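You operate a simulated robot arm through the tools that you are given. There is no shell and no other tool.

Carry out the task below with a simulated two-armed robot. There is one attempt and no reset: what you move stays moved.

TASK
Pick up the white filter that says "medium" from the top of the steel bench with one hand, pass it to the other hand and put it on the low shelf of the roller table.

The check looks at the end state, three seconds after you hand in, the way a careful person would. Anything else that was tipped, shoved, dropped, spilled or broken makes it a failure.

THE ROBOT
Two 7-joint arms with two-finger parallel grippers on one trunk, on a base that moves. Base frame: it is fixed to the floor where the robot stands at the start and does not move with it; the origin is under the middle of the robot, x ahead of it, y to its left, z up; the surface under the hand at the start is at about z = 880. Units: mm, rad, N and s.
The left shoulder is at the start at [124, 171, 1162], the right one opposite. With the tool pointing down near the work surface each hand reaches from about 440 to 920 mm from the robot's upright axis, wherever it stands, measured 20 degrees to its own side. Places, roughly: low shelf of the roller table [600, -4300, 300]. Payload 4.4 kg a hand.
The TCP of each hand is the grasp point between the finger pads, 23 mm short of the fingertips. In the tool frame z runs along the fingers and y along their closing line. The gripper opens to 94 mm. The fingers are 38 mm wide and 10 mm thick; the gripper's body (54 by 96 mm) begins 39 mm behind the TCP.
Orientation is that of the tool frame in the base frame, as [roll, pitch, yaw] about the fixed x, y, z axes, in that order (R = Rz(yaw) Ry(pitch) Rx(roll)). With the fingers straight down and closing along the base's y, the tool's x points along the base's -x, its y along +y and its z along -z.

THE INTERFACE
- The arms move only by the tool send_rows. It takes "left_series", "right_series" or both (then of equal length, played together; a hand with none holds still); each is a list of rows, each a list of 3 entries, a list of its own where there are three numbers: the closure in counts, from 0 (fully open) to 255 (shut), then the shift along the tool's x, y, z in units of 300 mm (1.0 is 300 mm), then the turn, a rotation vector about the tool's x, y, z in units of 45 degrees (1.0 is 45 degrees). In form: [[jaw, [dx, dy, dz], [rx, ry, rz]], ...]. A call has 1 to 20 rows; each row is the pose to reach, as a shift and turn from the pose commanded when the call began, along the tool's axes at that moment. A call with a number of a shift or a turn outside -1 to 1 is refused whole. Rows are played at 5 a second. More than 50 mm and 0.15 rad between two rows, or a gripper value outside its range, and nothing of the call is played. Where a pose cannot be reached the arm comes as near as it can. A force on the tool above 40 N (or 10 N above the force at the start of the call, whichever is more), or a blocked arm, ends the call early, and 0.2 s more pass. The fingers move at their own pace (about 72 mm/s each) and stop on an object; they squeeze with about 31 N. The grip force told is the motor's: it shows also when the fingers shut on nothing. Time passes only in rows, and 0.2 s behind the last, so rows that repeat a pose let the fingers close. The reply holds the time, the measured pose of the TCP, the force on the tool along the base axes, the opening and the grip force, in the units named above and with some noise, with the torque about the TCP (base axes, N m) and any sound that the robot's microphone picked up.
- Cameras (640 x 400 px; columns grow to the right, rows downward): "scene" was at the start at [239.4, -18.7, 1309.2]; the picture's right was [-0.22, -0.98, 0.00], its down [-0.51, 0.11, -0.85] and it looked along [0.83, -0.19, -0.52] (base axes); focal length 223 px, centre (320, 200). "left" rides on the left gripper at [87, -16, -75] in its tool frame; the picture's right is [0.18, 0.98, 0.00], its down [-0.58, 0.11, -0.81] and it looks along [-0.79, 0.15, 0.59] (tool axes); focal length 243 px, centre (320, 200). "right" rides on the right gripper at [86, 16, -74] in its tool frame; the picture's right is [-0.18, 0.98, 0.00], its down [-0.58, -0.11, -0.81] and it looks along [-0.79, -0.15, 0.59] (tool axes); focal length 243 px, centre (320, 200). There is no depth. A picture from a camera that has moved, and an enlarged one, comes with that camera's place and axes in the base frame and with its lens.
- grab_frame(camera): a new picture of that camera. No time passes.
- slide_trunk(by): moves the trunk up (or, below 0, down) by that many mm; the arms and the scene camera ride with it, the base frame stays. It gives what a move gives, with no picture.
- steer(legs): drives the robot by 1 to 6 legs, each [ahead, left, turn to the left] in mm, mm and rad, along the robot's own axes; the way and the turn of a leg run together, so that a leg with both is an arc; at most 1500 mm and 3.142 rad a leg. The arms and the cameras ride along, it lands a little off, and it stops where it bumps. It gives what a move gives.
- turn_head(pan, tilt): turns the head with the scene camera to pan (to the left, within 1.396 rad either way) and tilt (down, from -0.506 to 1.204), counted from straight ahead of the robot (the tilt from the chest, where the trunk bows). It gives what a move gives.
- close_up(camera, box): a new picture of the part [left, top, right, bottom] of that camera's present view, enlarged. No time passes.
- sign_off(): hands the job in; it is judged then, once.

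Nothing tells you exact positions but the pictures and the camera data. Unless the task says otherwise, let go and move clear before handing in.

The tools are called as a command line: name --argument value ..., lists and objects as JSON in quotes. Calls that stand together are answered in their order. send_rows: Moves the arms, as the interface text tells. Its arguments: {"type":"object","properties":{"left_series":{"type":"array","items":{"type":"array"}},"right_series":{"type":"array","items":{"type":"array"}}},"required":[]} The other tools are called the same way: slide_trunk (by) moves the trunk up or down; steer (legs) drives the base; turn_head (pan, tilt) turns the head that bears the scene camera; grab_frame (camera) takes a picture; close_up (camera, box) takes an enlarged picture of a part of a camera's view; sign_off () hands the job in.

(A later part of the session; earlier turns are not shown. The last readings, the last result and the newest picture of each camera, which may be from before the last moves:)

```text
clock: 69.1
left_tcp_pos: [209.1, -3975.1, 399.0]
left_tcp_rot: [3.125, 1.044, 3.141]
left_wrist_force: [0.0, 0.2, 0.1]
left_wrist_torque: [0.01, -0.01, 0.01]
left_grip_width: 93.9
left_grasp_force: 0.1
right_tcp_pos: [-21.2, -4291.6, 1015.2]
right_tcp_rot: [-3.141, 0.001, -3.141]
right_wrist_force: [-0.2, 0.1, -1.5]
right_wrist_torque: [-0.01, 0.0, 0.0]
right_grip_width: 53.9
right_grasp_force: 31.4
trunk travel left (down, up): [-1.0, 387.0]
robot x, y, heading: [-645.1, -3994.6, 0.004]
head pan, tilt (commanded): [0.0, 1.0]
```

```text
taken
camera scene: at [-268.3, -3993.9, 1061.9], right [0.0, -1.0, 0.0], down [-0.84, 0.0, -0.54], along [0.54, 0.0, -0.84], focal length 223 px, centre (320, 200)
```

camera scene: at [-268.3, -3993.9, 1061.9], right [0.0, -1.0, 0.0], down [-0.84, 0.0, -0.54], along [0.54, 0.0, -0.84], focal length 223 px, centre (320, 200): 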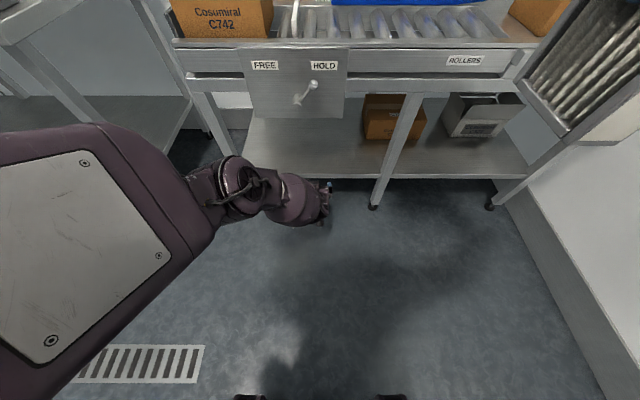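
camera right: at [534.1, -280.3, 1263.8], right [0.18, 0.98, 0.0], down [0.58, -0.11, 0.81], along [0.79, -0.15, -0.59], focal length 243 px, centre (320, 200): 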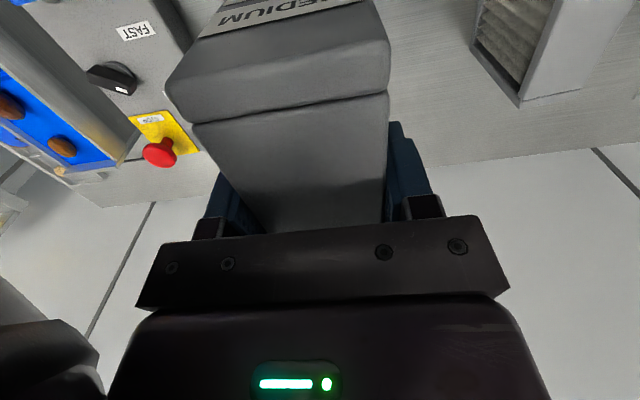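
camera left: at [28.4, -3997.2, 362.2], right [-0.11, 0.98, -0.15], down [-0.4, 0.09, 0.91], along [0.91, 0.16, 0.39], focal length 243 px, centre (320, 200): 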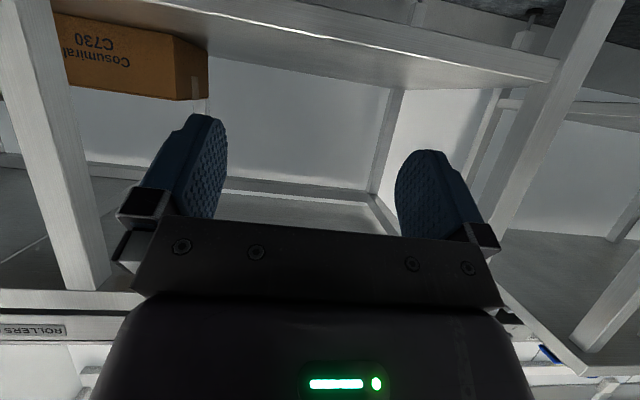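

The arm reaches about 850 mm ahead at shelf height with the elbow well behind the table edge, so the placing pose works. I'll retract the left hand, raise the trunk, and move sideways to the right bay (y ≈ −4430) for the hand-over in free space.

send_rows --left_series '[[0, [0.0625, 0, -0.108], [0, 0, 0]], [0, [0.125, 0, -0.217], [0, 0, 0]], [0, [0.1875, 0, -0.325], [0, 0, 0]], [0, [0.25, 0, -0.433], [0, 0, 0]], [0, [0.25, 0, -0.433], [0, 0, 0]]]'

slide_trunk --by 174

steer --legs '[[0, -435, -0.002]]'

turn_head --pan -0.1 --tilt 0.7

grab_frame --camera "scene"

```text
clock: 70.3
left_tcp_pos: [57.8, -3978.4, 400.6]
left_tcp_rot: [3.122, 1.041, -3.141]
left_wrist_force: [0.4, -1.1, -0.6]
left_wrist_torque: [0.04, 0.0, -0.01]
left_grip_width: 93.9
left_grasp_force: 0.1
right_tcp_pos: [-21.2, -4291.7, 1015.4]
right_tcp_rot: [-3.141, 0.0, -3.14]
right_wrist_force: [0.4, -0.2, -1.5]
right_wrist_torque: [0.0, 0.03, 0.0]
right_grip_width: 53.6
right_grasp_force: 31.5
trunk travel left (down, up): [-1.0, 387.0]
robot x, y, heading: [-644.5, -3995.0, -0.003]
head pan, tilt (commanded): [0.0, 1.0]
```

```text
clock: 72.2
left_tcp_pos: [57.6, -3978.2, 571.5]
left_tcp_rot: [3.122, 1.039, 3.141]
left_wrist_force: [-0.5, -0.3, 0.4]
left_wrist_torque: [0.0, 0.02, 0.0]
left_grip_width: 93.9
left_grasp_force: 0.0
right_tcp_pos: [-19.7, -4291.9, 1186.5]
right_tcp_rot: [-3.141, -0.004, -3.139]
right_wrist_force: [1.5, 0.4, -1.7]
right_wrist_torque: [-0.01, 0.03, -0.01]
right_grip_width: 53.9
right_grasp_force: 31.2
trunk travel left (down, up): [-175.0, 213.0]
robot x, y, heading: [-640.6, -3993.6, 0.001]
head pan, tilt (commanded): [0.0, 1.0]
```

```text
clock: 76.6
left_tcp_pos: [60.6, -4409.0, 573.0]
left_tcp_rot: [3.125, 1.041, -3.14]
left_wrist_force: [0.1, -0.5, 0.9]
left_wrist_torque: [0.0, 0.03, -0.06]
left_grip_width: 94.2
left_grasp_force: 0.2
right_tcp_pos: [-18.7, -4722.6, 1189.0]
right_tcp_rot: [-3.141, 0.0, -3.134]
right_wrist_force: [0.2, 0.0, -1.7]
right_wrist_torque: [0.0, 0.0, -0.02]
right_grip_width: 54.0
right_grasp_force: 31.3
trunk travel left (down, up): [-175.0, 213.0]
robot x, y, heading: [-640.0, -4429.2, 0.004]
head pan, tilt (commanded): [0.0, 1.0]
```

```text
clock: 77.4
left_tcp_pos: [58.5, -4407.9, 572.8]
left_tcp_rot: [3.124, 1.042, -3.141]
left_wrist_force: [0.1, -0.6, -0.2]
left_wrist_torque: [0.01, -0.02, 0.03]
left_grip_width: 94.2
left_grasp_force: 0.1
right_tcp_pos: [-18.5, -4722.7, 1188.8]
right_tcp_rot: [3.141, -0.001, -3.136]
right_wrist_force: [0.0, 0.9, -1.8]
right_wrist_torque: [0.02, -0.01, -0.04]
right_grip_width: 54.1
right_grasp_force: 31.5
trunk travel left (down, up): [-175.0, 213.0]
robot x, y, heading: [-640.5, -4428.6, -0.002]
head pan, tilt (commanded): [-0.099, 0.7]
```

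```text
taken
camera scene: at [-405.0, -4435.2, 1295.7], right [-0.09, -1.0, 0.0], down [-0.64, 0.06, -0.76], along [0.76, -0.07, -0.64], focal length 223 px, centre (320, 200)
```

scene: 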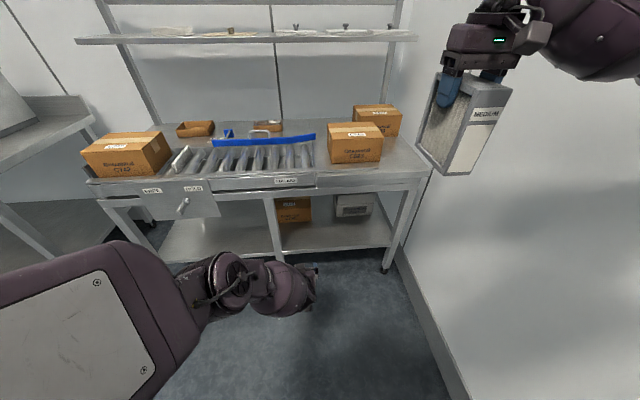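

The wall is at y ≈ −5033, so there is room here. Right hand first: I'll carry the filter to the centre front (robot-relative about 780, −30, 1080), while the left hand stays low and out of the way.

send_rows --right_series '[[255, [-0.066, 0.11, 0.045], [0, 0, 0]], [255, [-0.132, 0.22, 0.09], [0, 0, 0]], [255, [-0.198, 0.33, 0.136], [0, 0, 0]], [255, [-0.264, 0.44, 0.182], [0, 0, 0]], [255, [-0.33, 0.55, 0.227], [0, 0, 0]], [255, [-0.395, 0.66, 0.272], [0, 0, 0]], [255, [-0.461, 0.77, 0.318], [0, 0, 0]], [255, [-0.527, 0.88, 0.363], [0, 0, 0]], [255, [-0.527, 0.88, 0.363], [0, 0, 0]]]'

grab_frame --camera "scene"

```text
clock: 79.4
left_tcp_pos: [60.1, -4408.9, 572.8]
left_tcp_rot: [3.124, 1.043, -3.14]
left_wrist_force: [-0.5, -0.6, 0.0]
left_wrist_torque: [0.03, 0.02, -0.01]
left_grip_width: 93.9
left_grasp_force: 0.0
right_tcp_pos: [137.7, -4458.8, 1081.9]
right_tcp_rot: [-3.141, 0.001, -3.136]
right_wrist_force: [-0.3, 0.5, -1.7]
right_wrist_torque: [-0.02, 0.04, 0.03]
right_grip_width: 54.0
right_grasp_force: 30.6
trunk travel left (down, up): [-175.0, 213.0]
robot x, y, heading: [-641.7, -4430.0, 0.003]
head pan, tilt (commanded): [-0.099, 0.7]
```

```text
taken
camera scene: at [-405.2, -4435.7, 1295.9], right [-0.09, -1.0, 0.0], down [-0.64, 0.06, -0.76], along [0.76, -0.07, -0.64], focal length 223 px, centre (320, 200)
```

scene: 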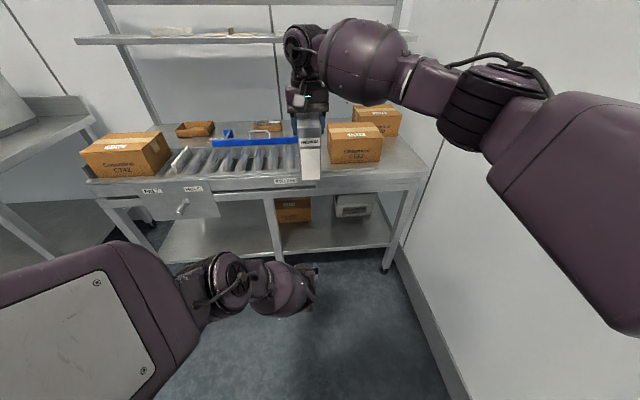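

The filter is now at base (138, −4459), with its label end facing me. Next the left hand rises behind it, open and pitched 30°, to a point 100 mm short of the label end.

send_rows --left_series '[[0, [-0.107, -0.011, -0.097], [0.004, 0, 0]], [0, [-0.214, -0.022, -0.195], [0.008, 0, 0]], [0, [-0.322, -0.033, -0.292], [0.012, 0, 0]], [0, [-0.429, -0.045, -0.389], [0.016, 0, 0]], [0, [-0.536, -0.056, -0.487], [0.02, 0, 0]], [0, [-0.643, -0.067, -0.584], [0.0224, 0, 0]], [0, [-0.643, -0.067, -0.584], [0.0224, 0, 0]]]'

send_rows --left_series '[[0, [-0.122, -0.017, -0.071], [0, 0, 0]], [0, [-0.244, -0.033, -0.142], [0, 0, 0]], [0, [-0.366, -0.05, -0.214], [0, 0, 0]], [0, [-0.487, -0.067, -0.285], [0, 0, 0]], [0, [-0.609, -0.083, -0.356], [0, 0, 0]], [0, [-0.731, -0.1, -0.427], [0, 0, 0]], [0, [-0.731, -0.1, -0.427], [0, 0, 0]]]'

grab_frame --camera "scene"

grab_frame --camera "left"

```text
clock: 81.0
left_tcp_pos: [6.7, -4432.1, 825.8]
left_tcp_rot: [-3.141, 1.041, -3.139]
left_wrist_force: [0.6, -0.3, 0.3]
left_wrist_torque: [0.0, 0.02, -0.01]
left_grip_width: 94.1
left_grasp_force: 0.1
right_tcp_pos: [139.1, -4458.6, 1080.3]
right_tcp_rot: [3.141, -0.002, -3.137]
right_wrist_force: [0.3, 0.2, -2.0]
right_wrist_torque: [-0.03, 0.01, 0.0]
right_grip_width: 53.8
right_grasp_force: 31.1
trunk travel left (down, up): [-175.0, 213.0]
robot x, y, heading: [-638.4, -4427.8, 0.005]
head pan, tilt (commanded): [-0.099, 0.7]
```

```text
clock: 82.6
left_tcp_pos: [6.8, -4461.8, 1080.9]
left_tcp_rot: [3.141, 1.042, -3.139]
left_wrist_force: [0.0, 0.7, 0.0]
left_wrist_torque: [0.03, 0.03, -0.01]
left_grip_width: 93.8
left_grasp_force: 0.1
right_tcp_pos: [138.5, -4457.5, 1079.3]
right_tcp_rot: [3.142, -0.001, -3.136]
right_wrist_force: [0.5, 0.9, -1.4]
right_wrist_torque: [-0.04, 0.01, -0.03]
right_grip_width: 53.9
right_grasp_force: 30.7
trunk travel left (down, up): [-175.0, 213.0]
robot x, y, heading: [-639.7, -4428.3, 0.006]
head pan, tilt (commanded): [-0.099, 0.7]
```

```text
taken
camera scene: at [-404.2, -4435.1, 1295.5], right [-0.09, -1.0, 0.0], down [-0.64, 0.06, -0.76], along [0.76, -0.07, -0.64], focal length 223 px, centre (320, 200)
```

scene: 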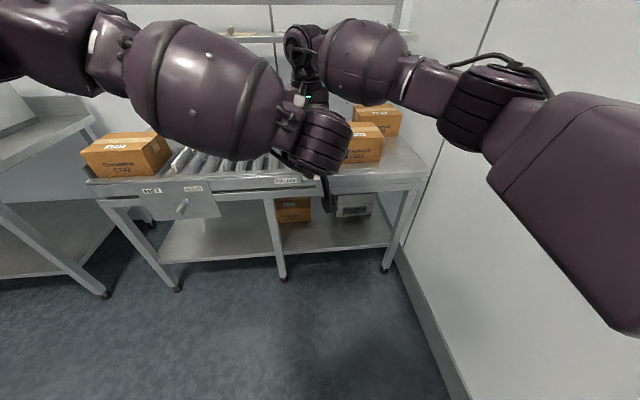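

```text
taken
camera left: at [-101.8, -4478.9, 1044.4], right [-0.1, 0.98, -0.16], down [-0.4, 0.11, 0.91], along [0.91, 0.15, 0.39], focal length 243 px, centre (320, 200)
```

left: 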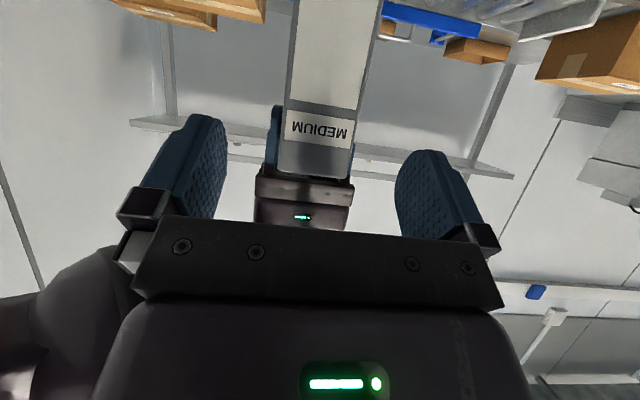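

The left camera shows the MEDIUM label end between the open fingers, and the distance agrees with my estimate. I'll shift 3 mm to centre and slide in along the fingers to a point about 18 mm inside the end, well below the right fingertips.

send_rows --left_series '[[0, [0.0284, 0.0117, 0], [0, 0, 0]], [0, [0.0284, 0.0117, 0.1], [0, 0, 0]], [0, [0.0284, 0.0117, 0.2], [0, 0, 0]], [0, [0.0284, 0.0117, 0.28], [0, 0, 0]], [0, [0.0284, 0.0117, 0.351], [0, 0, 0]], [0, [0.0284, 0.0117, 0.351], [0, 0, 0]]]'

grab_frame --camera "left"

grab_frame --camera "right"

grab_frame --camera "scene"

```text
clock: 84.0
left_tcp_pos: [92.1, -4459.0, 1020.9]
left_tcp_rot: [-3.14, 1.041, -3.14]
left_wrist_force: [-23.2, 2.8, 6.4]
left_wrist_torque: [-0.21, -1.42, 0.02]
left_grip_width: 94.2
left_grasp_force: 0.0
right_tcp_pos: [139.9, -4459.8, 1079.7]
right_tcp_rot: [-3.139, 0.003, -3.139]
right_wrist_force: [23.3, -2.8, -6.8]
right_wrist_torque: [-0.02, -0.24, 0.18]
right_grip_width: 54.0
right_grasp_force: 30.9
trunk travel left (down, up): [-175.0, 213.0]
robot x, y, heading: [-643.1, -4427.9, 0.004]
head pan, tilt (commanded): [-0.099, 0.7]
```

```text
taken
camera left: at [-16.6, -4476.2, 984.8], right [-0.09, 0.98, -0.16], down [-0.4, 0.11, 0.91], along [0.91, 0.15, 0.39], focal length 243 px, centre (320, 200)
```

left: 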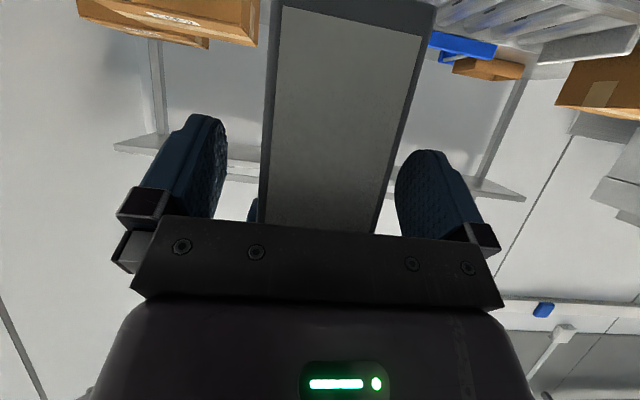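

```text
taken
camera right: at [51.5, -4442.5, 1154.5], right [0.18, 0.98, 0.0], down [0.58, -0.11, 0.81], along [0.79, -0.15, -0.59], focal length 243 px, centre (320, 200)
```

right: 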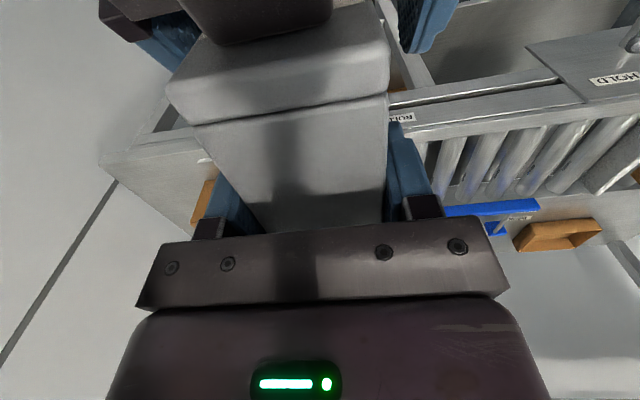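

```text
taken
camera scene: at [-405.4, -4435.1, 1296.0], right [-0.09, -1.0, 0.0], down [-0.64, 0.06, -0.77], along [0.76, -0.07, -0.64], focal length 223 px, centre (320, 200)
```

scene: 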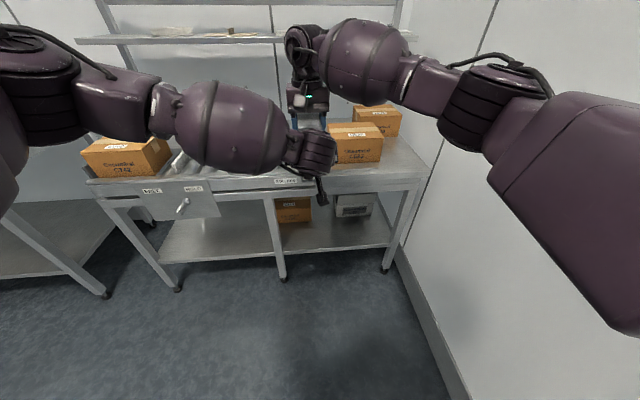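

The left palm's upper edge is pressing on the filter's end with about 23 N, because the pitched hand is slightly too deep; the filter hasn't slipped in the right hand. I'll back off 8 mm and check that the force goes away.

send_rows --left_series '[[0, [0.0134, 0, -0.023], [0, 0, 0]], [0, [0.0134, 0, -0.023], [0, 0, 0]], [0, [0.0134, 0, -0.023], [0, 0, 0]]]'

close_up --camera "right" --box '[100, 0, 420, 200]'

```text
clock: 84.8
left_tcp_pos: [84.4, -4458.3, 1021.0]
left_tcp_rot: [3.141, 1.041, -3.137]
left_wrist_force: [-0.1, -0.7, 0.4]
left_wrist_torque: [0.02, 0.0, -0.01]
left_grip_width: 93.9
left_grasp_force: 0.1
right_tcp_pos: [138.2, -4457.0, 1081.0]
right_tcp_rot: [-3.141, -0.002, -3.136]
right_wrist_force: [0.4, 0.1, -2.0]
right_wrist_torque: [0.01, -0.02, 0.0]
right_grip_width: 53.6
right_grasp_force: 31.4
trunk travel left (down, up): [-175.0, 213.0]
robot x, y, heading: [-642.2, -4427.8, 0.005]
head pan, tilt (commanded): [-0.099, 0.7]
```

```text
2.00 times, centred on (260, 100) of right
camera zoom: at [50.7, -4441.2, 1154.8], right [0.18, 0.98, 0.0], down [0.58, -0.11, 0.81], along [0.79, -0.14, -0.59], focal length 485 px, centre (440, 400)
```

zoom: 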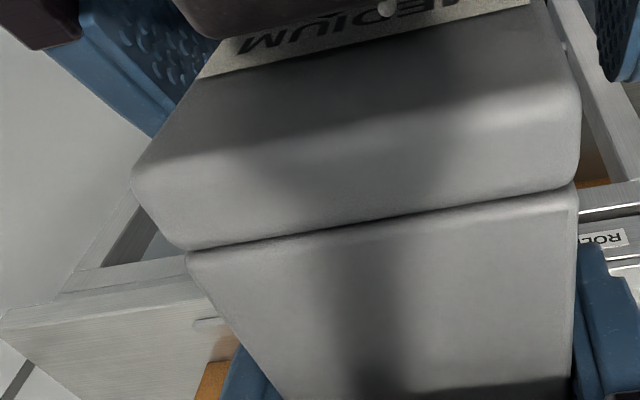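

The force is gone and the fingers straddle the filter evenly. Now I close the left gripper while the right keeps holding.

send_rows --left_series '[[80, [0, 0, 0], [0, 0, 0]], [160, [0, 0, 0], [0, 0, 0]], [255, [0, 0, 0], [0, 0, 0]], [255, [0, 0, 0], [0, 0, 0]], [255, [0, 0, 0], [0, 0, 0]], [255, [0, 0, 0], [0, 0, 0]]]'

grab_frame --camera "left"

grab_frame --camera "right"

```text
clock: 86.2
left_tcp_pos: [84.8, -4458.2, 1020.5]
left_tcp_rot: [3.14, 1.041, -3.138]
left_wrist_force: [1.4, 4.1, 0.2]
left_wrist_torque: [-0.05, 0.01, 0.05]
left_grip_width: 53.7
left_grasp_force: 31.2
right_tcp_pos: [137.7, -4458.6, 1081.1]
right_tcp_rot: [3.141, 0.0, -3.137]
right_wrist_force: [-1.1, -3.7, -2.2]
right_wrist_torque: [-0.25, 0.11, 0.18]
right_grip_width: 53.7
right_grasp_force: 31.0
trunk travel left (down, up): [-175.0, 213.0]
robot x, y, heading: [-640.0, -4429.8, 0.006]
head pan, tilt (commanded): [-0.099, 0.7]
```

```text
taken
camera left: at [-23.2, -4475.3, 984.5], right [-0.1, 0.98, -0.16], down [-0.4, 0.11, 0.91], along [0.91, 0.15, 0.39], focal length 243 px, centre (320, 200)
```

left: 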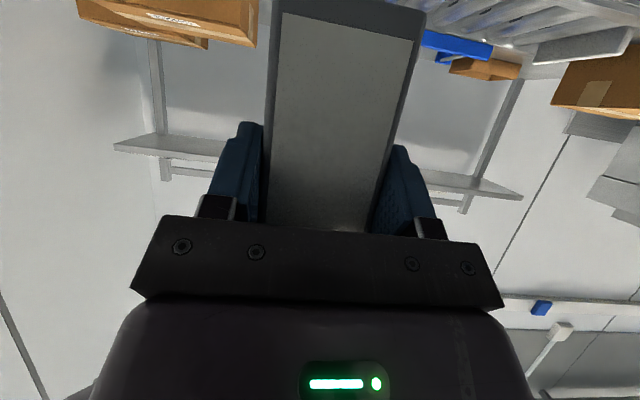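

```text
taken
camera right: at [50.9, -4441.6, 1154.7], right [0.18, 0.98, 0.0], down [0.58, -0.11, 0.81], along [0.79, -0.15, -0.59], focal length 243 px, centre (320, 200)
```

right: 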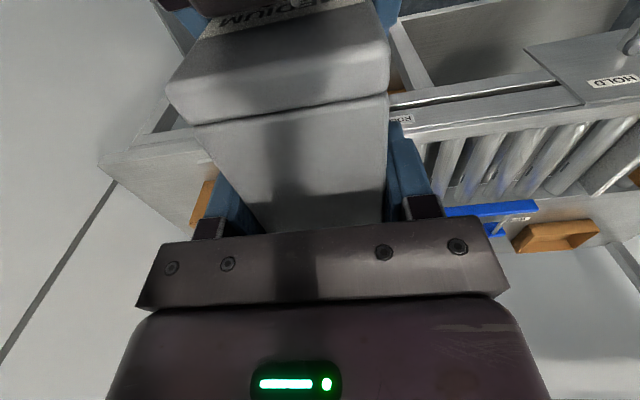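

Both hands now hold the filter, 53.7 mm at 31 N each. I'll open the right gripper in place and check the left carries the weight steadily.

send_rows --right_series '[[200, [0, 0, 0], [0, 0, 0]], [100, [0, 0, 0], [0, 0, 0]], [0, [0, 0, 0], [0, 0, 0]], [0, [0, 0, 0], [0, 0, 0]], [0, [0, 0, 0], [0, 0, 0]]]'

grab_frame --camera "left"

grab_frame --camera "right"

```text
clock: 87.4
left_tcp_pos: [83.9, -4457.8, 1022.4]
left_tcp_rot: [-3.141, 1.041, -3.139]
left_wrist_force: [-0.8, 0.4, 0.3]
left_wrist_torque: [0.0, 0.1, 0.01]
left_grip_width: 53.7
left_grasp_force: 30.8
right_tcp_pos: [138.7, -4456.9, 1080.4]
right_tcp_rot: [-3.139, 0.0, -3.136]
right_wrist_force: [1.0, -1.6, 0.0]
right_wrist_torque: [-0.04, -0.02, -0.02]
right_grip_width: 94.0
right_grasp_force: 0.1
trunk travel left (down, up): [-175.0, 213.0]
robot x, y, heading: [-639.4, -4428.6, 0.004]
head pan, tilt (commanded): [-0.099, 0.7]
```

```text
taken
camera left: at [-23.4, -4475.5, 984.5], right [-0.1, 0.98, -0.16], down [-0.4, 0.11, 0.91], along [0.91, 0.15, 0.39], focal length 243 px, centre (320, 200)
```

left: 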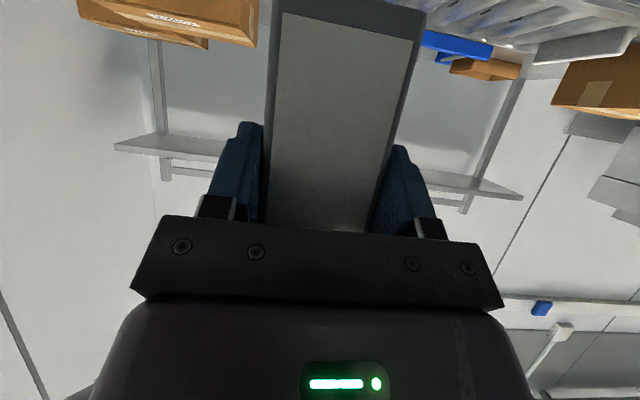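

```text
taken
camera right: at [50.8, -4441.4, 1154.7], right [0.18, 0.98, 0.0], down [0.58, -0.11, 0.81], along [0.79, -0.14, -0.59], focal length 243 px, centre (320, 200)
```

right: 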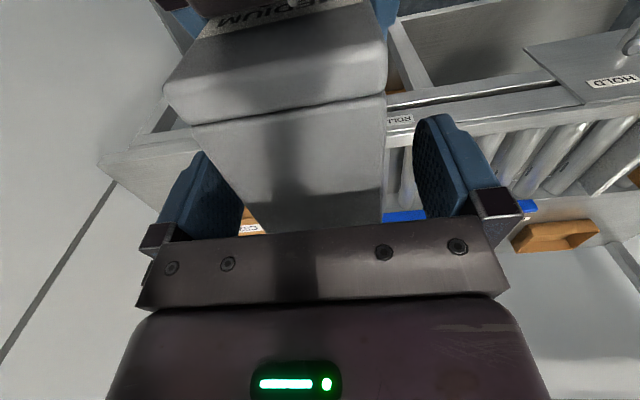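

The left hand holds it steadily. I'll raise the right hand straight up, then move it right and back to a parking spot at its side.

send_rows --right_series '[[0, [0, 0, -0.1], [0, 0, 0]], [0, [0, 0, -0.23], [0, 0, 0]], [0, [0, 0, -0.36], [0, 0, 0]], [0, [0, 0, -0.43], [0, 0, 0]], [0, [0, -0.15, -0.43], [0, 0, 0]], [0, [0, -0.3, -0.43], [0, 0, 0]], [0, [0, -0.45, -0.43], [0, 0, 0]], [0, [0, -0.6, -0.43], [0, 0, 0]], [0, [0.0, -0.75, -0.43], [0, 0, 0]], [0, [0.05, -0.88, -0.43], [0, 0, 0]], [0, [0.2, -0.9, -0.4], [0, 0, 0]], [0, [0.35, -0.9, -0.4], [0, 0, 0]], [0, [0.5, -0.9, -0.4], [0, 0, 0]], [0, [0.65, -0.9, -0.4], [0, 0, 0]], [0, [0.75, -0.9, -0.4], [0, 0, 0]], [0, [0.75, -0.9, -0.4], [0, 0, 0]]]'

grab_frame --camera "scene"

```text
clock: 90.8
left_tcp_pos: [84.1, -4458.9, 1020.5]
left_tcp_rot: [-3.141, 1.042, -3.138]
left_wrist_force: [0.0, 0.5, -1.5]
left_wrist_torque: [-0.01, 0.11, 0.02]
left_grip_width: 54.0
left_grasp_force: 31.2
right_tcp_pos: [-84.6, -4728.3, 1201.0]
right_tcp_rot: [-3.141, 0.0, -3.135]
right_wrist_force: [0.9, -0.3, 0.6]
right_wrist_torque: [0.02, 0.01, -0.02]
right_grip_width: 94.1
right_grasp_force: 0.1
trunk travel left (down, up): [-175.0, 213.0]
robot x, y, heading: [-644.3, -4429.2, 0.004]
head pan, tilt (commanded): [-0.099, 0.7]
```

```text
taken
camera scene: at [-404.6, -4435.0, 1295.6], right [-0.09, -1.0, 0.0], down [-0.64, 0.06, -0.76], along [0.76, -0.07, -0.64], focal length 223 px, centre (320, 200)
```

scene: 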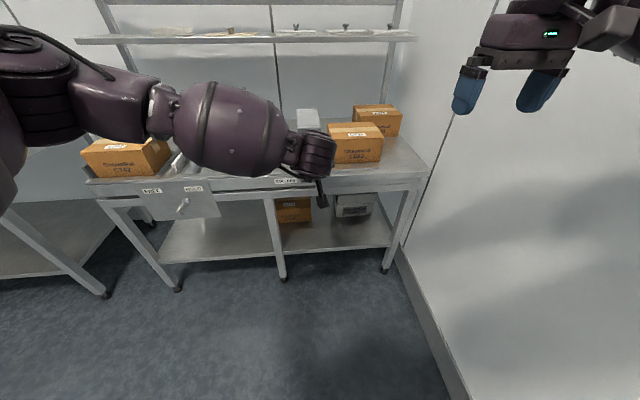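

The right arm is parked. Now I lower the left hand with the filter straight down in front of the table. Its far end is about 125 mm clear of the apron.

send_rows --left_series '[[255, [0.06, 0, 0.035], [0, 0, 0]], [255, [0.16, 0, 0.093], [0, 0, 0]], [255, [0.28, 0, 0.163], [0, 0, 0]], [255, [0.4, 0, 0.233], [0, 0, 0]], [255, [0.52, 0, 0.303], [0, 0, 0]], [255, [0.645, 0, 0.376], [0, 0, 0]], [255, [0.645, 0, 0.376], [0, 0, 0]]]'

send_rows --left_series '[[255, [0.06, 0, 0.035], [0, 0, 0]], [255, [0.16, 0, 0.093], [0, 0, 0]], [255, [0.28, 0, 0.163], [0, 0, 0]], [255, [0.4, 0, 0.233], [0, 0, 0]], [255, [0.52, 0, 0.303], [0, 0, 0]], [255, [0.645, 0, 0.376], [0, 0, 0]], [255, [0.645, 0, 0.376], [0, 0, 0]]]'

grab_frame --camera "scene"

grab_frame --camera "left"

```text
clock: 92.4
left_tcp_pos: [83.0, -4457.7, 797.9]
left_tcp_rot: [3.141, 1.043, -3.139]
left_wrist_force: [-0.7, 0.1, -1.0]
left_wrist_torque: [0.0, 0.06, 0.02]
left_grip_width: 53.9
left_grasp_force: 31.1
right_tcp_pos: [-85.8, -4728.8, 1201.8]
right_tcp_rot: [-3.141, -0.001, -3.136]
right_wrist_force: [-0.4, 0.2, 1.1]
right_wrist_torque: [0.0, -0.01, 0.01]
right_grip_width: 93.9
right_grasp_force: 0.0
trunk travel left (down, up): [-175.0, 213.0]
robot x, y, heading: [-642.3, -4427.9, 0.005]
head pan, tilt (commanded): [-0.099, 0.7]
```

```text
clock: 94.0
left_tcp_pos: [95.7, -4439.7, 588.8]
left_tcp_rot: [-3.139, 1.058, -3.113]
left_wrist_force: [0.0, -0.8, -0.6]
left_wrist_torque: [0.03, 0.13, 0.0]
left_grip_width: 53.9
left_grasp_force: 31.0
left hand out of reach, approached as far as the arm can: row 6, 7
right_tcp_pos: [-84.7, -4728.7, 1201.8]
right_tcp_rot: [3.141, 0.002, -3.134]
right_wrist_force: [0.5, -1.0, -0.4]
right_wrist_torque: [-0.01, 0.03, -0.01]
right_grip_width: 94.1
right_grasp_force: 0.1
trunk travel left (down, up): [-175.0, 213.0]
robot x, y, heading: [-642.9, -4428.4, 0.005]
head pan, tilt (commanded): [-0.099, 0.7]
```

```text
taken
camera scene: at [-405.5, -4435.2, 1296.1], right [-0.09, -1.0, 0.0], down [-0.64, 0.06, -0.77], along [0.76, -0.07, -0.64], focal length 223 px, centre (320, 200)
```

scene: 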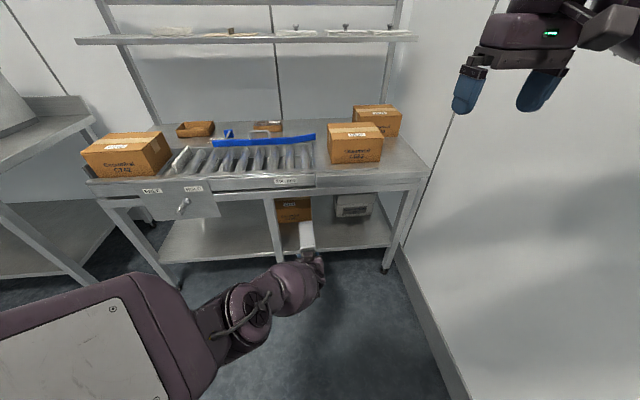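

```text
taken
camera left: at [-10.4, -4459.3, 548.9], right [-0.12, 0.98, -0.16], down [-0.42, 0.1, 0.9], along [0.9, 0.17, 0.4], focal length 243 px, centre (320, 200)
```

left: 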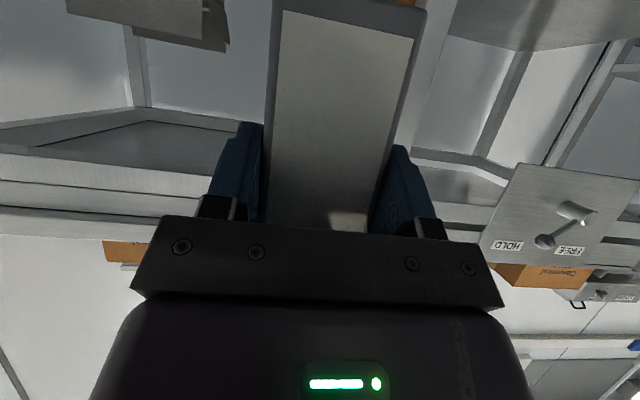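

The arm is nearly stretched at this trunk height, as expected. Lowering the trunk now brings the filter down to shelf level, still in front of the table.

slide_trunk --by -174

turn_head --pan 0.0 --tilt 0.75

grab_frame --camera "scene"

grab_frame --camera "left"

```text
clock: 95.9
left_tcp_pos: [81.3, -4441.6, 407.2]
left_tcp_rot: [-3.094, 1.045, -3.089]
left_wrist_force: [0.4, 0.3, 0.3]
left_wrist_torque: [0.0, 0.15, 0.0]
left_grip_width: 53.8
left_grasp_force: 30.9
right_tcp_pos: [-86.2, -4701.0, 1036.5]
right_tcp_rot: [-3.115, 0.004, -3.132]
right_wrist_force: [-0.1, 0.5, 0.7]
right_wrist_torque: [-0.02, 0.02, 0.02]
right_grip_width: 94.0
right_grasp_force: 0.0
trunk travel left (down, up): [-1.0, 387.0]
robot x, y, heading: [-638.4, -4427.9, 0.013]
head pan, tilt (commanded): [-0.099, 0.7]
```

```text
clock: 96.6
left_tcp_pos: [80.6, -4441.9, 407.5]
left_tcp_rot: [-3.093, 1.047, -3.088]
left_wrist_force: [-0.1, 0.1, -0.4]
left_wrist_torque: [0.0, 0.1, 0.01]
left_grip_width: 53.8
left_grasp_force: 30.9
right_tcp_pos: [-86.2, -4702.2, 1036.1]
right_tcp_rot: [-3.117, 0.003, -3.13]
right_wrist_force: [0.2, 0.5, -0.1]
right_wrist_torque: [0.01, 0.0, 0.03]
right_grip_width: 94.2
right_grasp_force: 0.1
trunk travel left (down, up): [-1.0, 387.0]
robot x, y, heading: [-637.4, -4428.8, 0.016]
head pan, tilt (commanded): [0.0, 0.75]
```

```text
taken
camera scene: at [-257.4, -4398.9, 1082.1], right [0.01, -1.0, 0.02], down [-0.68, -0.03, -0.73], along [0.73, -0.01, -0.68], focal length 223 px, centre (320, 200)
```

scene: 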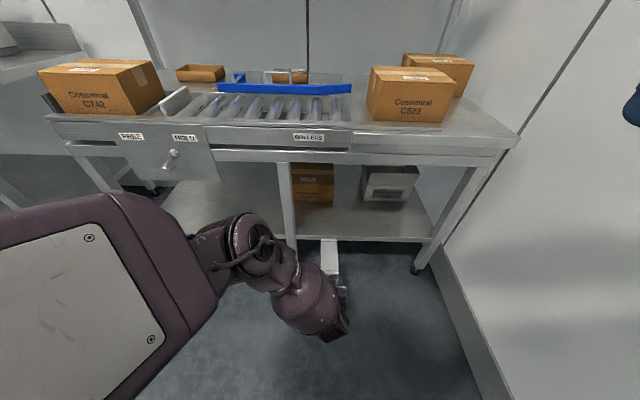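

```text
taken
camera left: at [-27.2, -4460.1, 370.0], right [-0.1, 0.98, -0.18], down [-0.41, 0.13, 0.9], along [0.91, 0.17, 0.39], focal length 243 px, centre (320, 200)
```

left: 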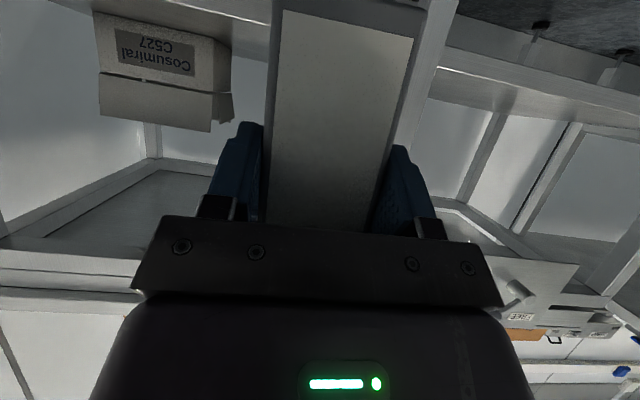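

The robot appears to lean about 0.02 rad to the left after the trunk move, so something is being pushed, perhaps the right elbow against the wall. I'll look to the right before doing anything else.

turn_head --pan -1.2 --tilt 0.3

grab_frame --camera "scene"

grab_frame --camera "right"

```text
clock: 98.0
left_tcp_pos: [80.6, -4441.8, 407.4]
left_tcp_rot: [-3.092, 1.046, -3.091]
left_wrist_force: [0.4, -0.5, 0.6]
left_wrist_torque: [-0.01, 0.1, -0.02]
left_grip_width: 54.1
left_grasp_force: 30.9
right_tcp_pos: [-87.1, -4702.4, 1035.4]
right_tcp_rot: [-3.117, 0.003, -3.13]
right_wrist_force: [0.8, 0.5, 0.0]
right_wrist_torque: [-0.02, -0.02, -0.01]
right_grip_width: 93.9
right_grasp_force: 0.1
trunk travel left (down, up): [-1.0, 387.0]
robot x, y, heading: [-641.0, -4430.9, 0.009]
head pan, tilt (commanded): [-1.201, 0.3]
```

```text
taken
camera scene: at [-305.6, -4485.5, 1124.4], right [-0.93, -0.37, 0.01], down [-0.11, 0.25, -0.96], along [0.36, -0.89, -0.27], focal length 223 px, centre (320, 200)
```

scene: 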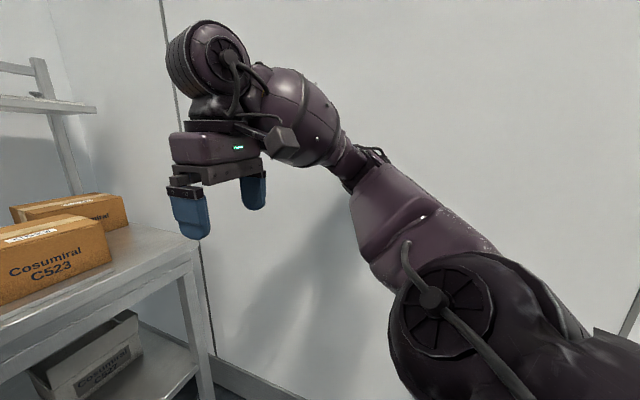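

```text
taken
camera right: at [-174.9, -4684.5, 1109.4], right [0.17, 0.98, -0.02], down [0.58, -0.08, 0.81], along [0.8, -0.15, -0.59], focal length 243 px, centre (320, 200)
```

right: 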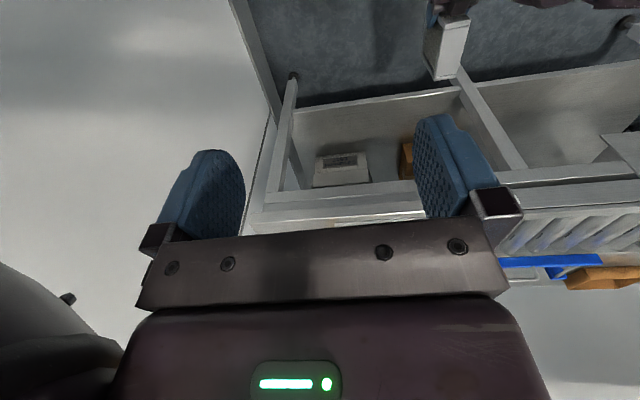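

The right upper arm is folded out close to the wall and is most likely pushing on it, which makes the robot lean. I'll move left 120 mm to relieve that. The filter is in free space and well clear of the middle leg.

steer --legs '[[0, 120, 0]]'

grab_frame --camera "scene"

```text
clock: 99.7
left_tcp_pos: [80.1, -4335.3, 403.6]
left_tcp_rot: [3.14, 1.043, -3.139]
left_wrist_force: [0.5, -0.2, -0.2]
left_wrist_torque: [0.02, 0.09, 0.0]
left_grip_width: 53.9
left_grasp_force: 30.7
right_tcp_pos: [-86.2, -4607.8, 1025.9]
right_tcp_rot: [3.141, 0.0, -3.139]
right_wrist_force: [-0.1, 1.0, 0.7]
right_wrist_torque: [-0.03, 0.0, -0.03]
right_grip_width: 94.0
right_grasp_force: 0.0
trunk travel left (down, up): [-1.0, 387.0]
robot x, y, heading: [-638.3, -4308.7, 0.005]
head pan, tilt (commanded): [-1.201, 0.3]
```

```text
taken
camera scene: at [-302.6, -4393.0, 1121.4], right [-0.93, -0.37, 0.0], down [-0.11, 0.28, -0.96], along [0.35, -0.89, -0.3], focal length 223 px, centre (320, 200)
```

scene: 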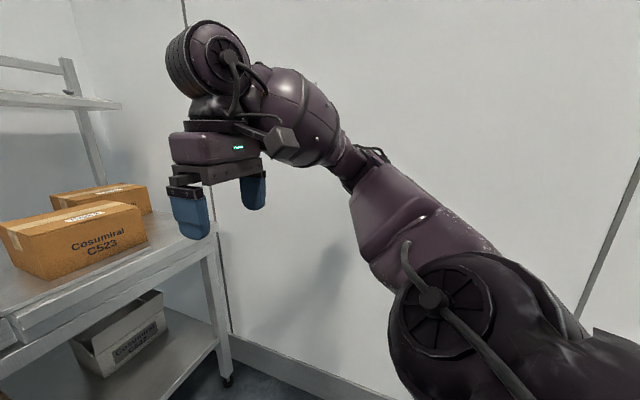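

The lean is gone and the filter is still held level, so it was the right elbow on the wall. I'll extend the right hand forward and inward, which pulls that elbow in, before I go back toward the right bay.

send_rows --right_series '[[0, [-0.11, 0.071, -0.036], [0, 0, 0]], [0, [-0.22, 0.143, -0.071], [0, 0, 0]], [0, [-0.33, 0.214, -0.107], [0, 0, 0]], [0, [-0.44, 0.286, -0.143], [0, 0, 0]], [0, [-0.55, 0.357, -0.179], [0, 0, 0]], [0, [-0.66, 0.429, -0.214], [0, 0, 0]], [0, [-0.767, 0.5, -0.25], [0, 0, 0]], [0, [-0.767, 0.5, -0.25], [0, 0, 0]]]'

grab_frame --camera "scene"

turn_head --pan 0.0 --tilt 0.85

grab_frame --camera "scene"

```text
clock: 101.5
left_tcp_pos: [80.8, -4334.3, 404.8]
left_tcp_rot: [-3.141, 1.044, -3.14]
left_wrist_force: [0.5, 0.3, -0.5]
left_wrist_torque: [0.02, 0.12, -0.01]
left_grip_width: 53.7
left_grasp_force: 30.8
right_tcp_pos: [144.4, -4458.0, 1101.4]
right_tcp_rot: [-3.14, 0.001, -3.137]
right_wrist_force: [-0.1, -0.2, -0.4]
right_wrist_torque: [0.01, 0.03, 0.01]
right_grip_width: 93.8
right_grasp_force: 0.2
trunk travel left (down, up): [-1.0, 387.0]
robot x, y, heading: [-639.4, -4310.7, 0.007]
head pan, tilt (commanded): [-1.201, 0.3]
```

```text
taken
camera scene: at [-302.7, -4393.3, 1121.4], right [-0.93, -0.37, 0.0], down [-0.11, 0.28, -0.96], along [0.35, -0.89, -0.3], focal length 223 px, centre (320, 200)
```

scene: 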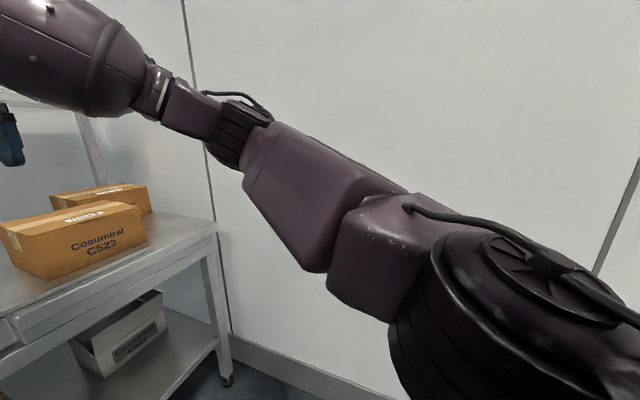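

```text
clock: 102.9
left_tcp_pos: [81.4, -4334.7, 404.0]
left_tcp_rot: [-3.141, 1.041, -3.141]
left_wrist_force: [-0.3, 1.1, 0.1]
left_wrist_torque: [0.05, 0.11, -0.01]
left_grip_width: 53.8
left_grasp_force: 30.8
right_tcp_pos: [143.9, -4458.2, 1101.2]
right_tcp_rot: [3.141, 0.001, -3.138]
right_wrist_force: [0.4, 0.2, 0.2]
right_wrist_torque: [-0.02, -0.01, 0.02]
right_grip_width: 94.3
right_grasp_force: 0.0
trunk travel left (down, up): [-1.0, 387.0]
robot x, y, heading: [-641.9, -4309.2, 0.004]
head pan, tilt (commanded): [0.0, 0.85]
```

```text
taken
camera scene: at [-258.6, -4305.9, 1073.0], right [0.0, -1.0, 0.0], down [-0.75, 0.0, -0.66], along [0.66, 0.0, -0.75], focal length 223 px, centre (320, 200)
```

scene: 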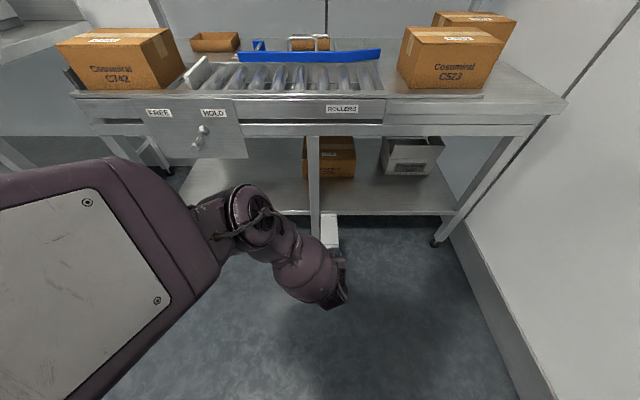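

The right arm is now tucked in and the filter hangs at about (81, −4335), in front of the table. I'll move right 85 mm so it lines up with the free bay at y ≈ −4420, and check there is no lean this time.

steer --legs '[[0, -85, -0.004]]'

grab_frame --camera "scene"

grab_frame --camera "left"

```text
clock: 104.3
left_tcp_pos: [80.7, -4421.1, 403.0]
left_tcp_rot: [-3.141, 1.041, 3.138]
left_wrist_force: [0.7, 0.2, -0.1]
left_wrist_torque: [0.03, 0.11, -0.01]
left_grip_width: 53.7
left_grasp_force: 31.4
right_tcp_pos: [144.1, -4546.4, 1102.1]
right_tcp_rot: [-3.14, -0.001, 3.139]
right_wrist_force: [0.8, 0.1, -0.7]
right_wrist_torque: [0.03, 0.02, -0.05]
right_grip_width: 94.1
right_grasp_force: 0.1
trunk travel left (down, up): [-1.0, 387.0]
robot x, y, heading: [-645.7, -4395.5, 0.003]
head pan, tilt (commanded): [0.0, 0.85]
```

```text
taken
camera scene: at [-258.4, -4391.3, 1073.0], right [0.0, -1.0, 0.0], down [-0.75, 0.0, -0.66], along [0.66, 0.0, -0.75], focal length 223 px, centre (320, 200)
```

scene: 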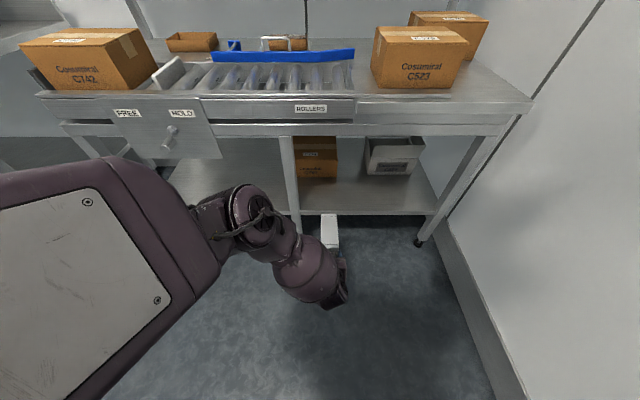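

```text
taken
camera left: at [-27.0, -4438.0, 366.7], right [-0.09, 0.98, -0.16], down [-0.4, 0.11, 0.91], along [0.91, 0.15, 0.39], focal length 243 px, centre (320, 200)
```

left: 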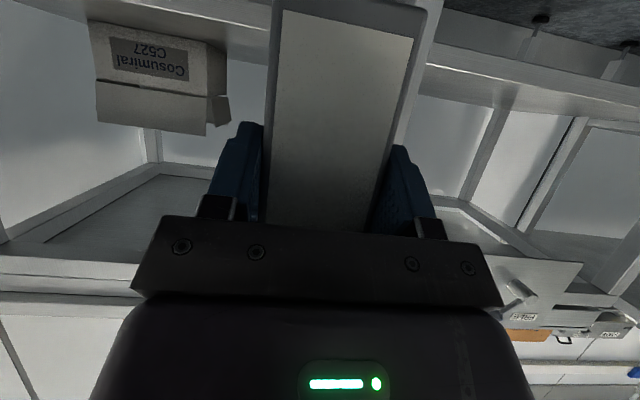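

No lean now. The filter is at y ≈ −4421 with its far end near x = 197, and its bottom is about 35–40 mm above shelf level. I'll stretch the left arm 110 mm forward so the elbow stays well back, still short of the shelf.

send_rows --left_series '[[255, [-0.04, 0, 0.056], [0, 0, 0]], [255, [-0.1, 0, 0.14], [0, 0, 0]], [255, [-0.16, 0, 0.225], [0, 0, 0]], [255, [-0.213, 0, 0.3], [0, 0, 0]], [255, [-0.213, 0, 0.3], [0, 0, 0]]]'

grab_frame --camera "scene"

grab_frame --camera "right"

```text
clock: 105.5
left_tcp_pos: [190.5, -4422.2, 414.0]
left_tcp_rot: [-3.14, 1.041, 3.138]
left_wrist_force: [0.3, 0.2, -0.4]
left_wrist_torque: [0.0, 0.08, -0.02]
left_grip_width: 53.8
left_grasp_force: 30.6
right_tcp_pos: [143.4, -4545.5, 1101.2]
right_tcp_rot: [-3.141, -0.002, 3.139]
right_wrist_force: [-0.4, 0.3, -0.1]
right_wrist_torque: [0.02, 0.05, 0.01]
right_grip_width: 94.1
right_grasp_force: 0.2
trunk travel left (down, up): [-1.0, 387.0]
robot x, y, heading: [-643.9, -4390.5, 0.001]
head pan, tilt (commanded): [0.0, 0.85]
```

```text
taken
camera scene: at [-258.4, -4391.1, 1073.0], right [0.0, -1.0, 0.0], down [-0.75, 0.0, -0.66], along [0.66, 0.0, -0.75], focal length 223 px, centre (320, 200)
```

scene: 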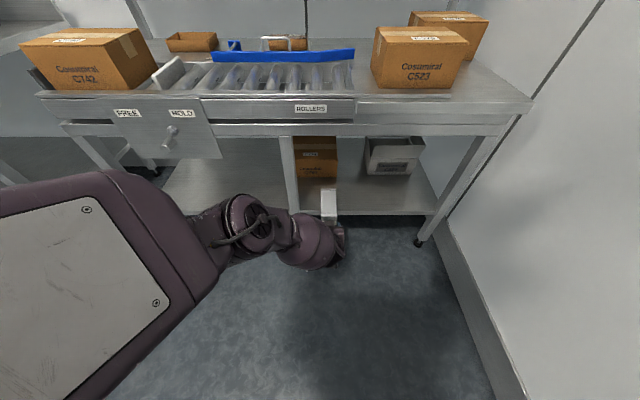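

```text
taken
camera right: at [56.6, -4528.6, 1176.2], right [0.18, 0.98, 0.0], down [0.58, -0.11, 0.81], along [0.79, -0.15, -0.59], focal length 243 px, centre (320, 200)
```

right: 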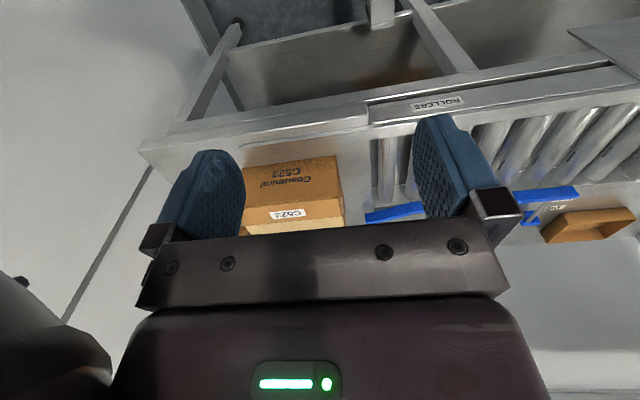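

Everything clears: the filter bottom is about 45 mm above the shelf, the top is well under the apron, and the right hand is above and short of the boxes. I'll drive forward in two small steps.

steer --legs '[[110, 0, 0]]'

grab_frame --camera "scene"

grab_frame --camera "left"

```text
clock: 106.7
left_tcp_pos: [301.3, -4422.1, 412.3]
left_tcp_rot: [3.14, 1.042, 3.138]
left_wrist_force: [0.1, -0.1, -0.8]
left_wrist_torque: [-0.02, 0.11, -0.01]
left_grip_width: 53.7
left_grasp_force: 31.2
right_tcp_pos: [255.2, -4546.0, 1101.1]
right_tcp_rot: [-3.141, 0.0, 3.141]
right_wrist_force: [-0.5, 0.5, 0.0]
right_wrist_torque: [-0.01, 0.05, 0.01]
right_grip_width: 94.1
right_grasp_force: 0.1
trunk travel left (down, up): [-1.0, 387.0]
robot x, y, heading: [-530.9, -4394.7, -0.002]
head pan, tilt (commanded): [0.0, 0.85]
```

```text
taken
camera scene: at [-147.3, -4391.3, 1072.7], right [0.0, -1.0, 0.0], down [-0.75, 0.0, -0.66], along [0.66, 0.0, -0.75], focal length 223 px, centre (320, 200)
```

scene: 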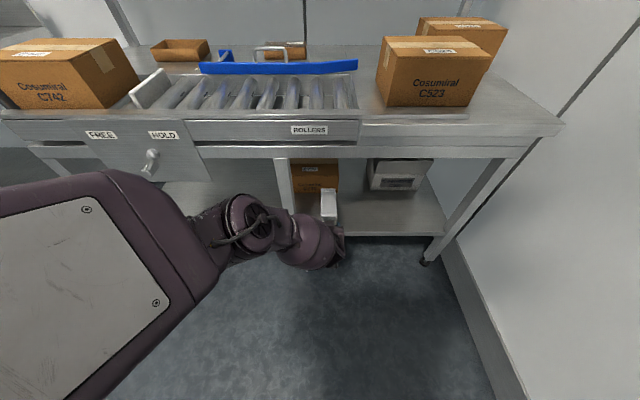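

```text
taken
camera left: at [192.7, -4438.6, 376.0], right [-0.09, 0.98, -0.16], down [-0.4, 0.11, 0.91], along [0.91, 0.14, 0.39], focal length 243 px, centre (320, 200)
```

left: 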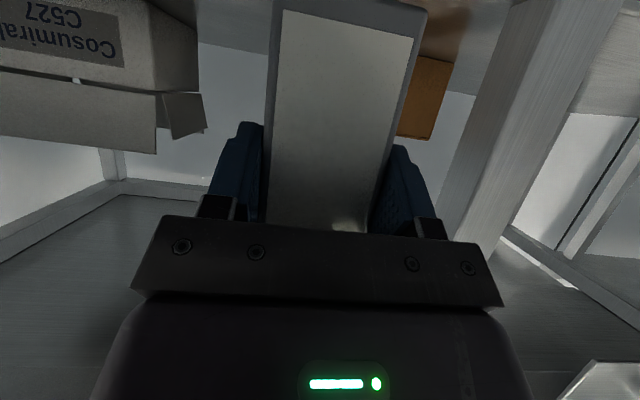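

The filter has entered the bay between the middle leg and the right leg with good clearance. I'll drive the last 84 mm.

steer --legs '[[84, 0, 0.002]]'

grab_frame --camera "scene"

close_up --camera "scene" --box '[240, 130, 440, 255]'

grab_frame --camera "left"

```text
clock: 107.8
left_tcp_pos: [384.1, -4421.0, 412.3]
left_tcp_rot: [-3.14, 1.042, 3.14]
left_wrist_force: [-0.3, -0.2, -0.1]
left_wrist_torque: [0.0, 0.09, -0.01]
left_grip_width: 53.8
left_grasp_force: 31.3
right_tcp_pos: [338.4, -4545.2, 1100.1]
right_tcp_rot: [-3.141, -0.001, -3.139]
right_wrist_force: [-0.1, -0.6, -0.8]
right_wrist_torque: [-0.01, 0.0, 0.02]
right_grip_width: 94.4
right_grasp_force: 0.1
trunk travel left (down, up): [-1.0, 387.0]
robot x, y, heading: [-449.6, -4394.1, 0.003]
head pan, tilt (commanded): [0.0, 0.85]
```

```text
taken
camera scene: at [-63.5, -4390.4, 1072.7], right [0.0, -1.0, 0.0], down [-0.75, 0.0, -0.66], along [0.66, 0.0, -0.75], focal length 223 px, centre (320, 200)
```

scene: 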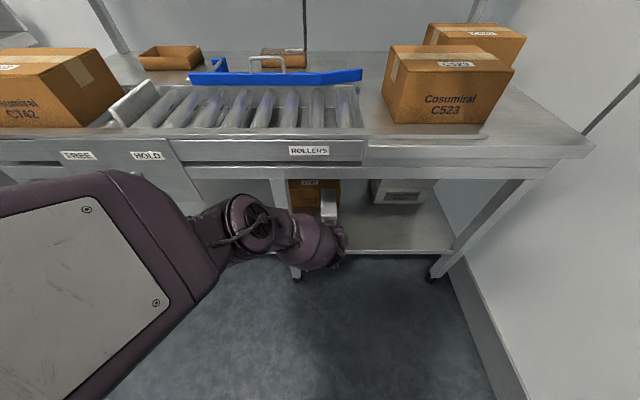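

```text
3.20 times, centred on (340, 192) of scene
camera zoom: at [-63.5, -4390.4, 1072.7], right [0.0, -1.0, 0.0], down [-0.75, 0.0, -0.66], along [0.66, 0.0, -0.75], focal length 713 px, centre (256, 224)
```

zoom: 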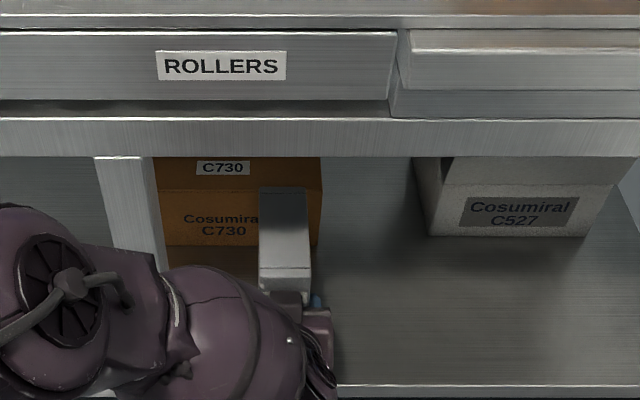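

```text
taken
camera left: at [276.5, -4437.0, 376.0], right [-0.09, 0.98, -0.16], down [-0.4, 0.11, 0.91], along [0.91, 0.15, 0.39], focal length 243 px, centre (320, 200)
```

left: 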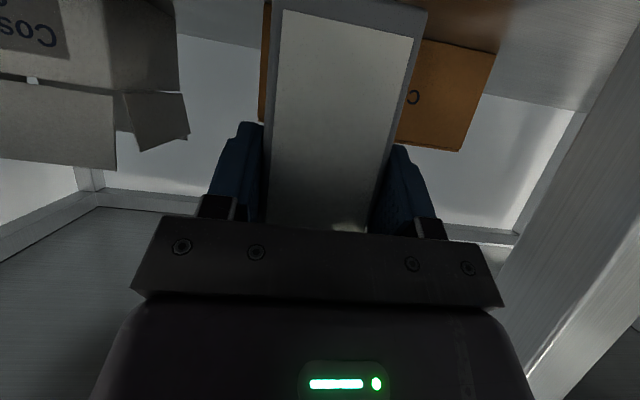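

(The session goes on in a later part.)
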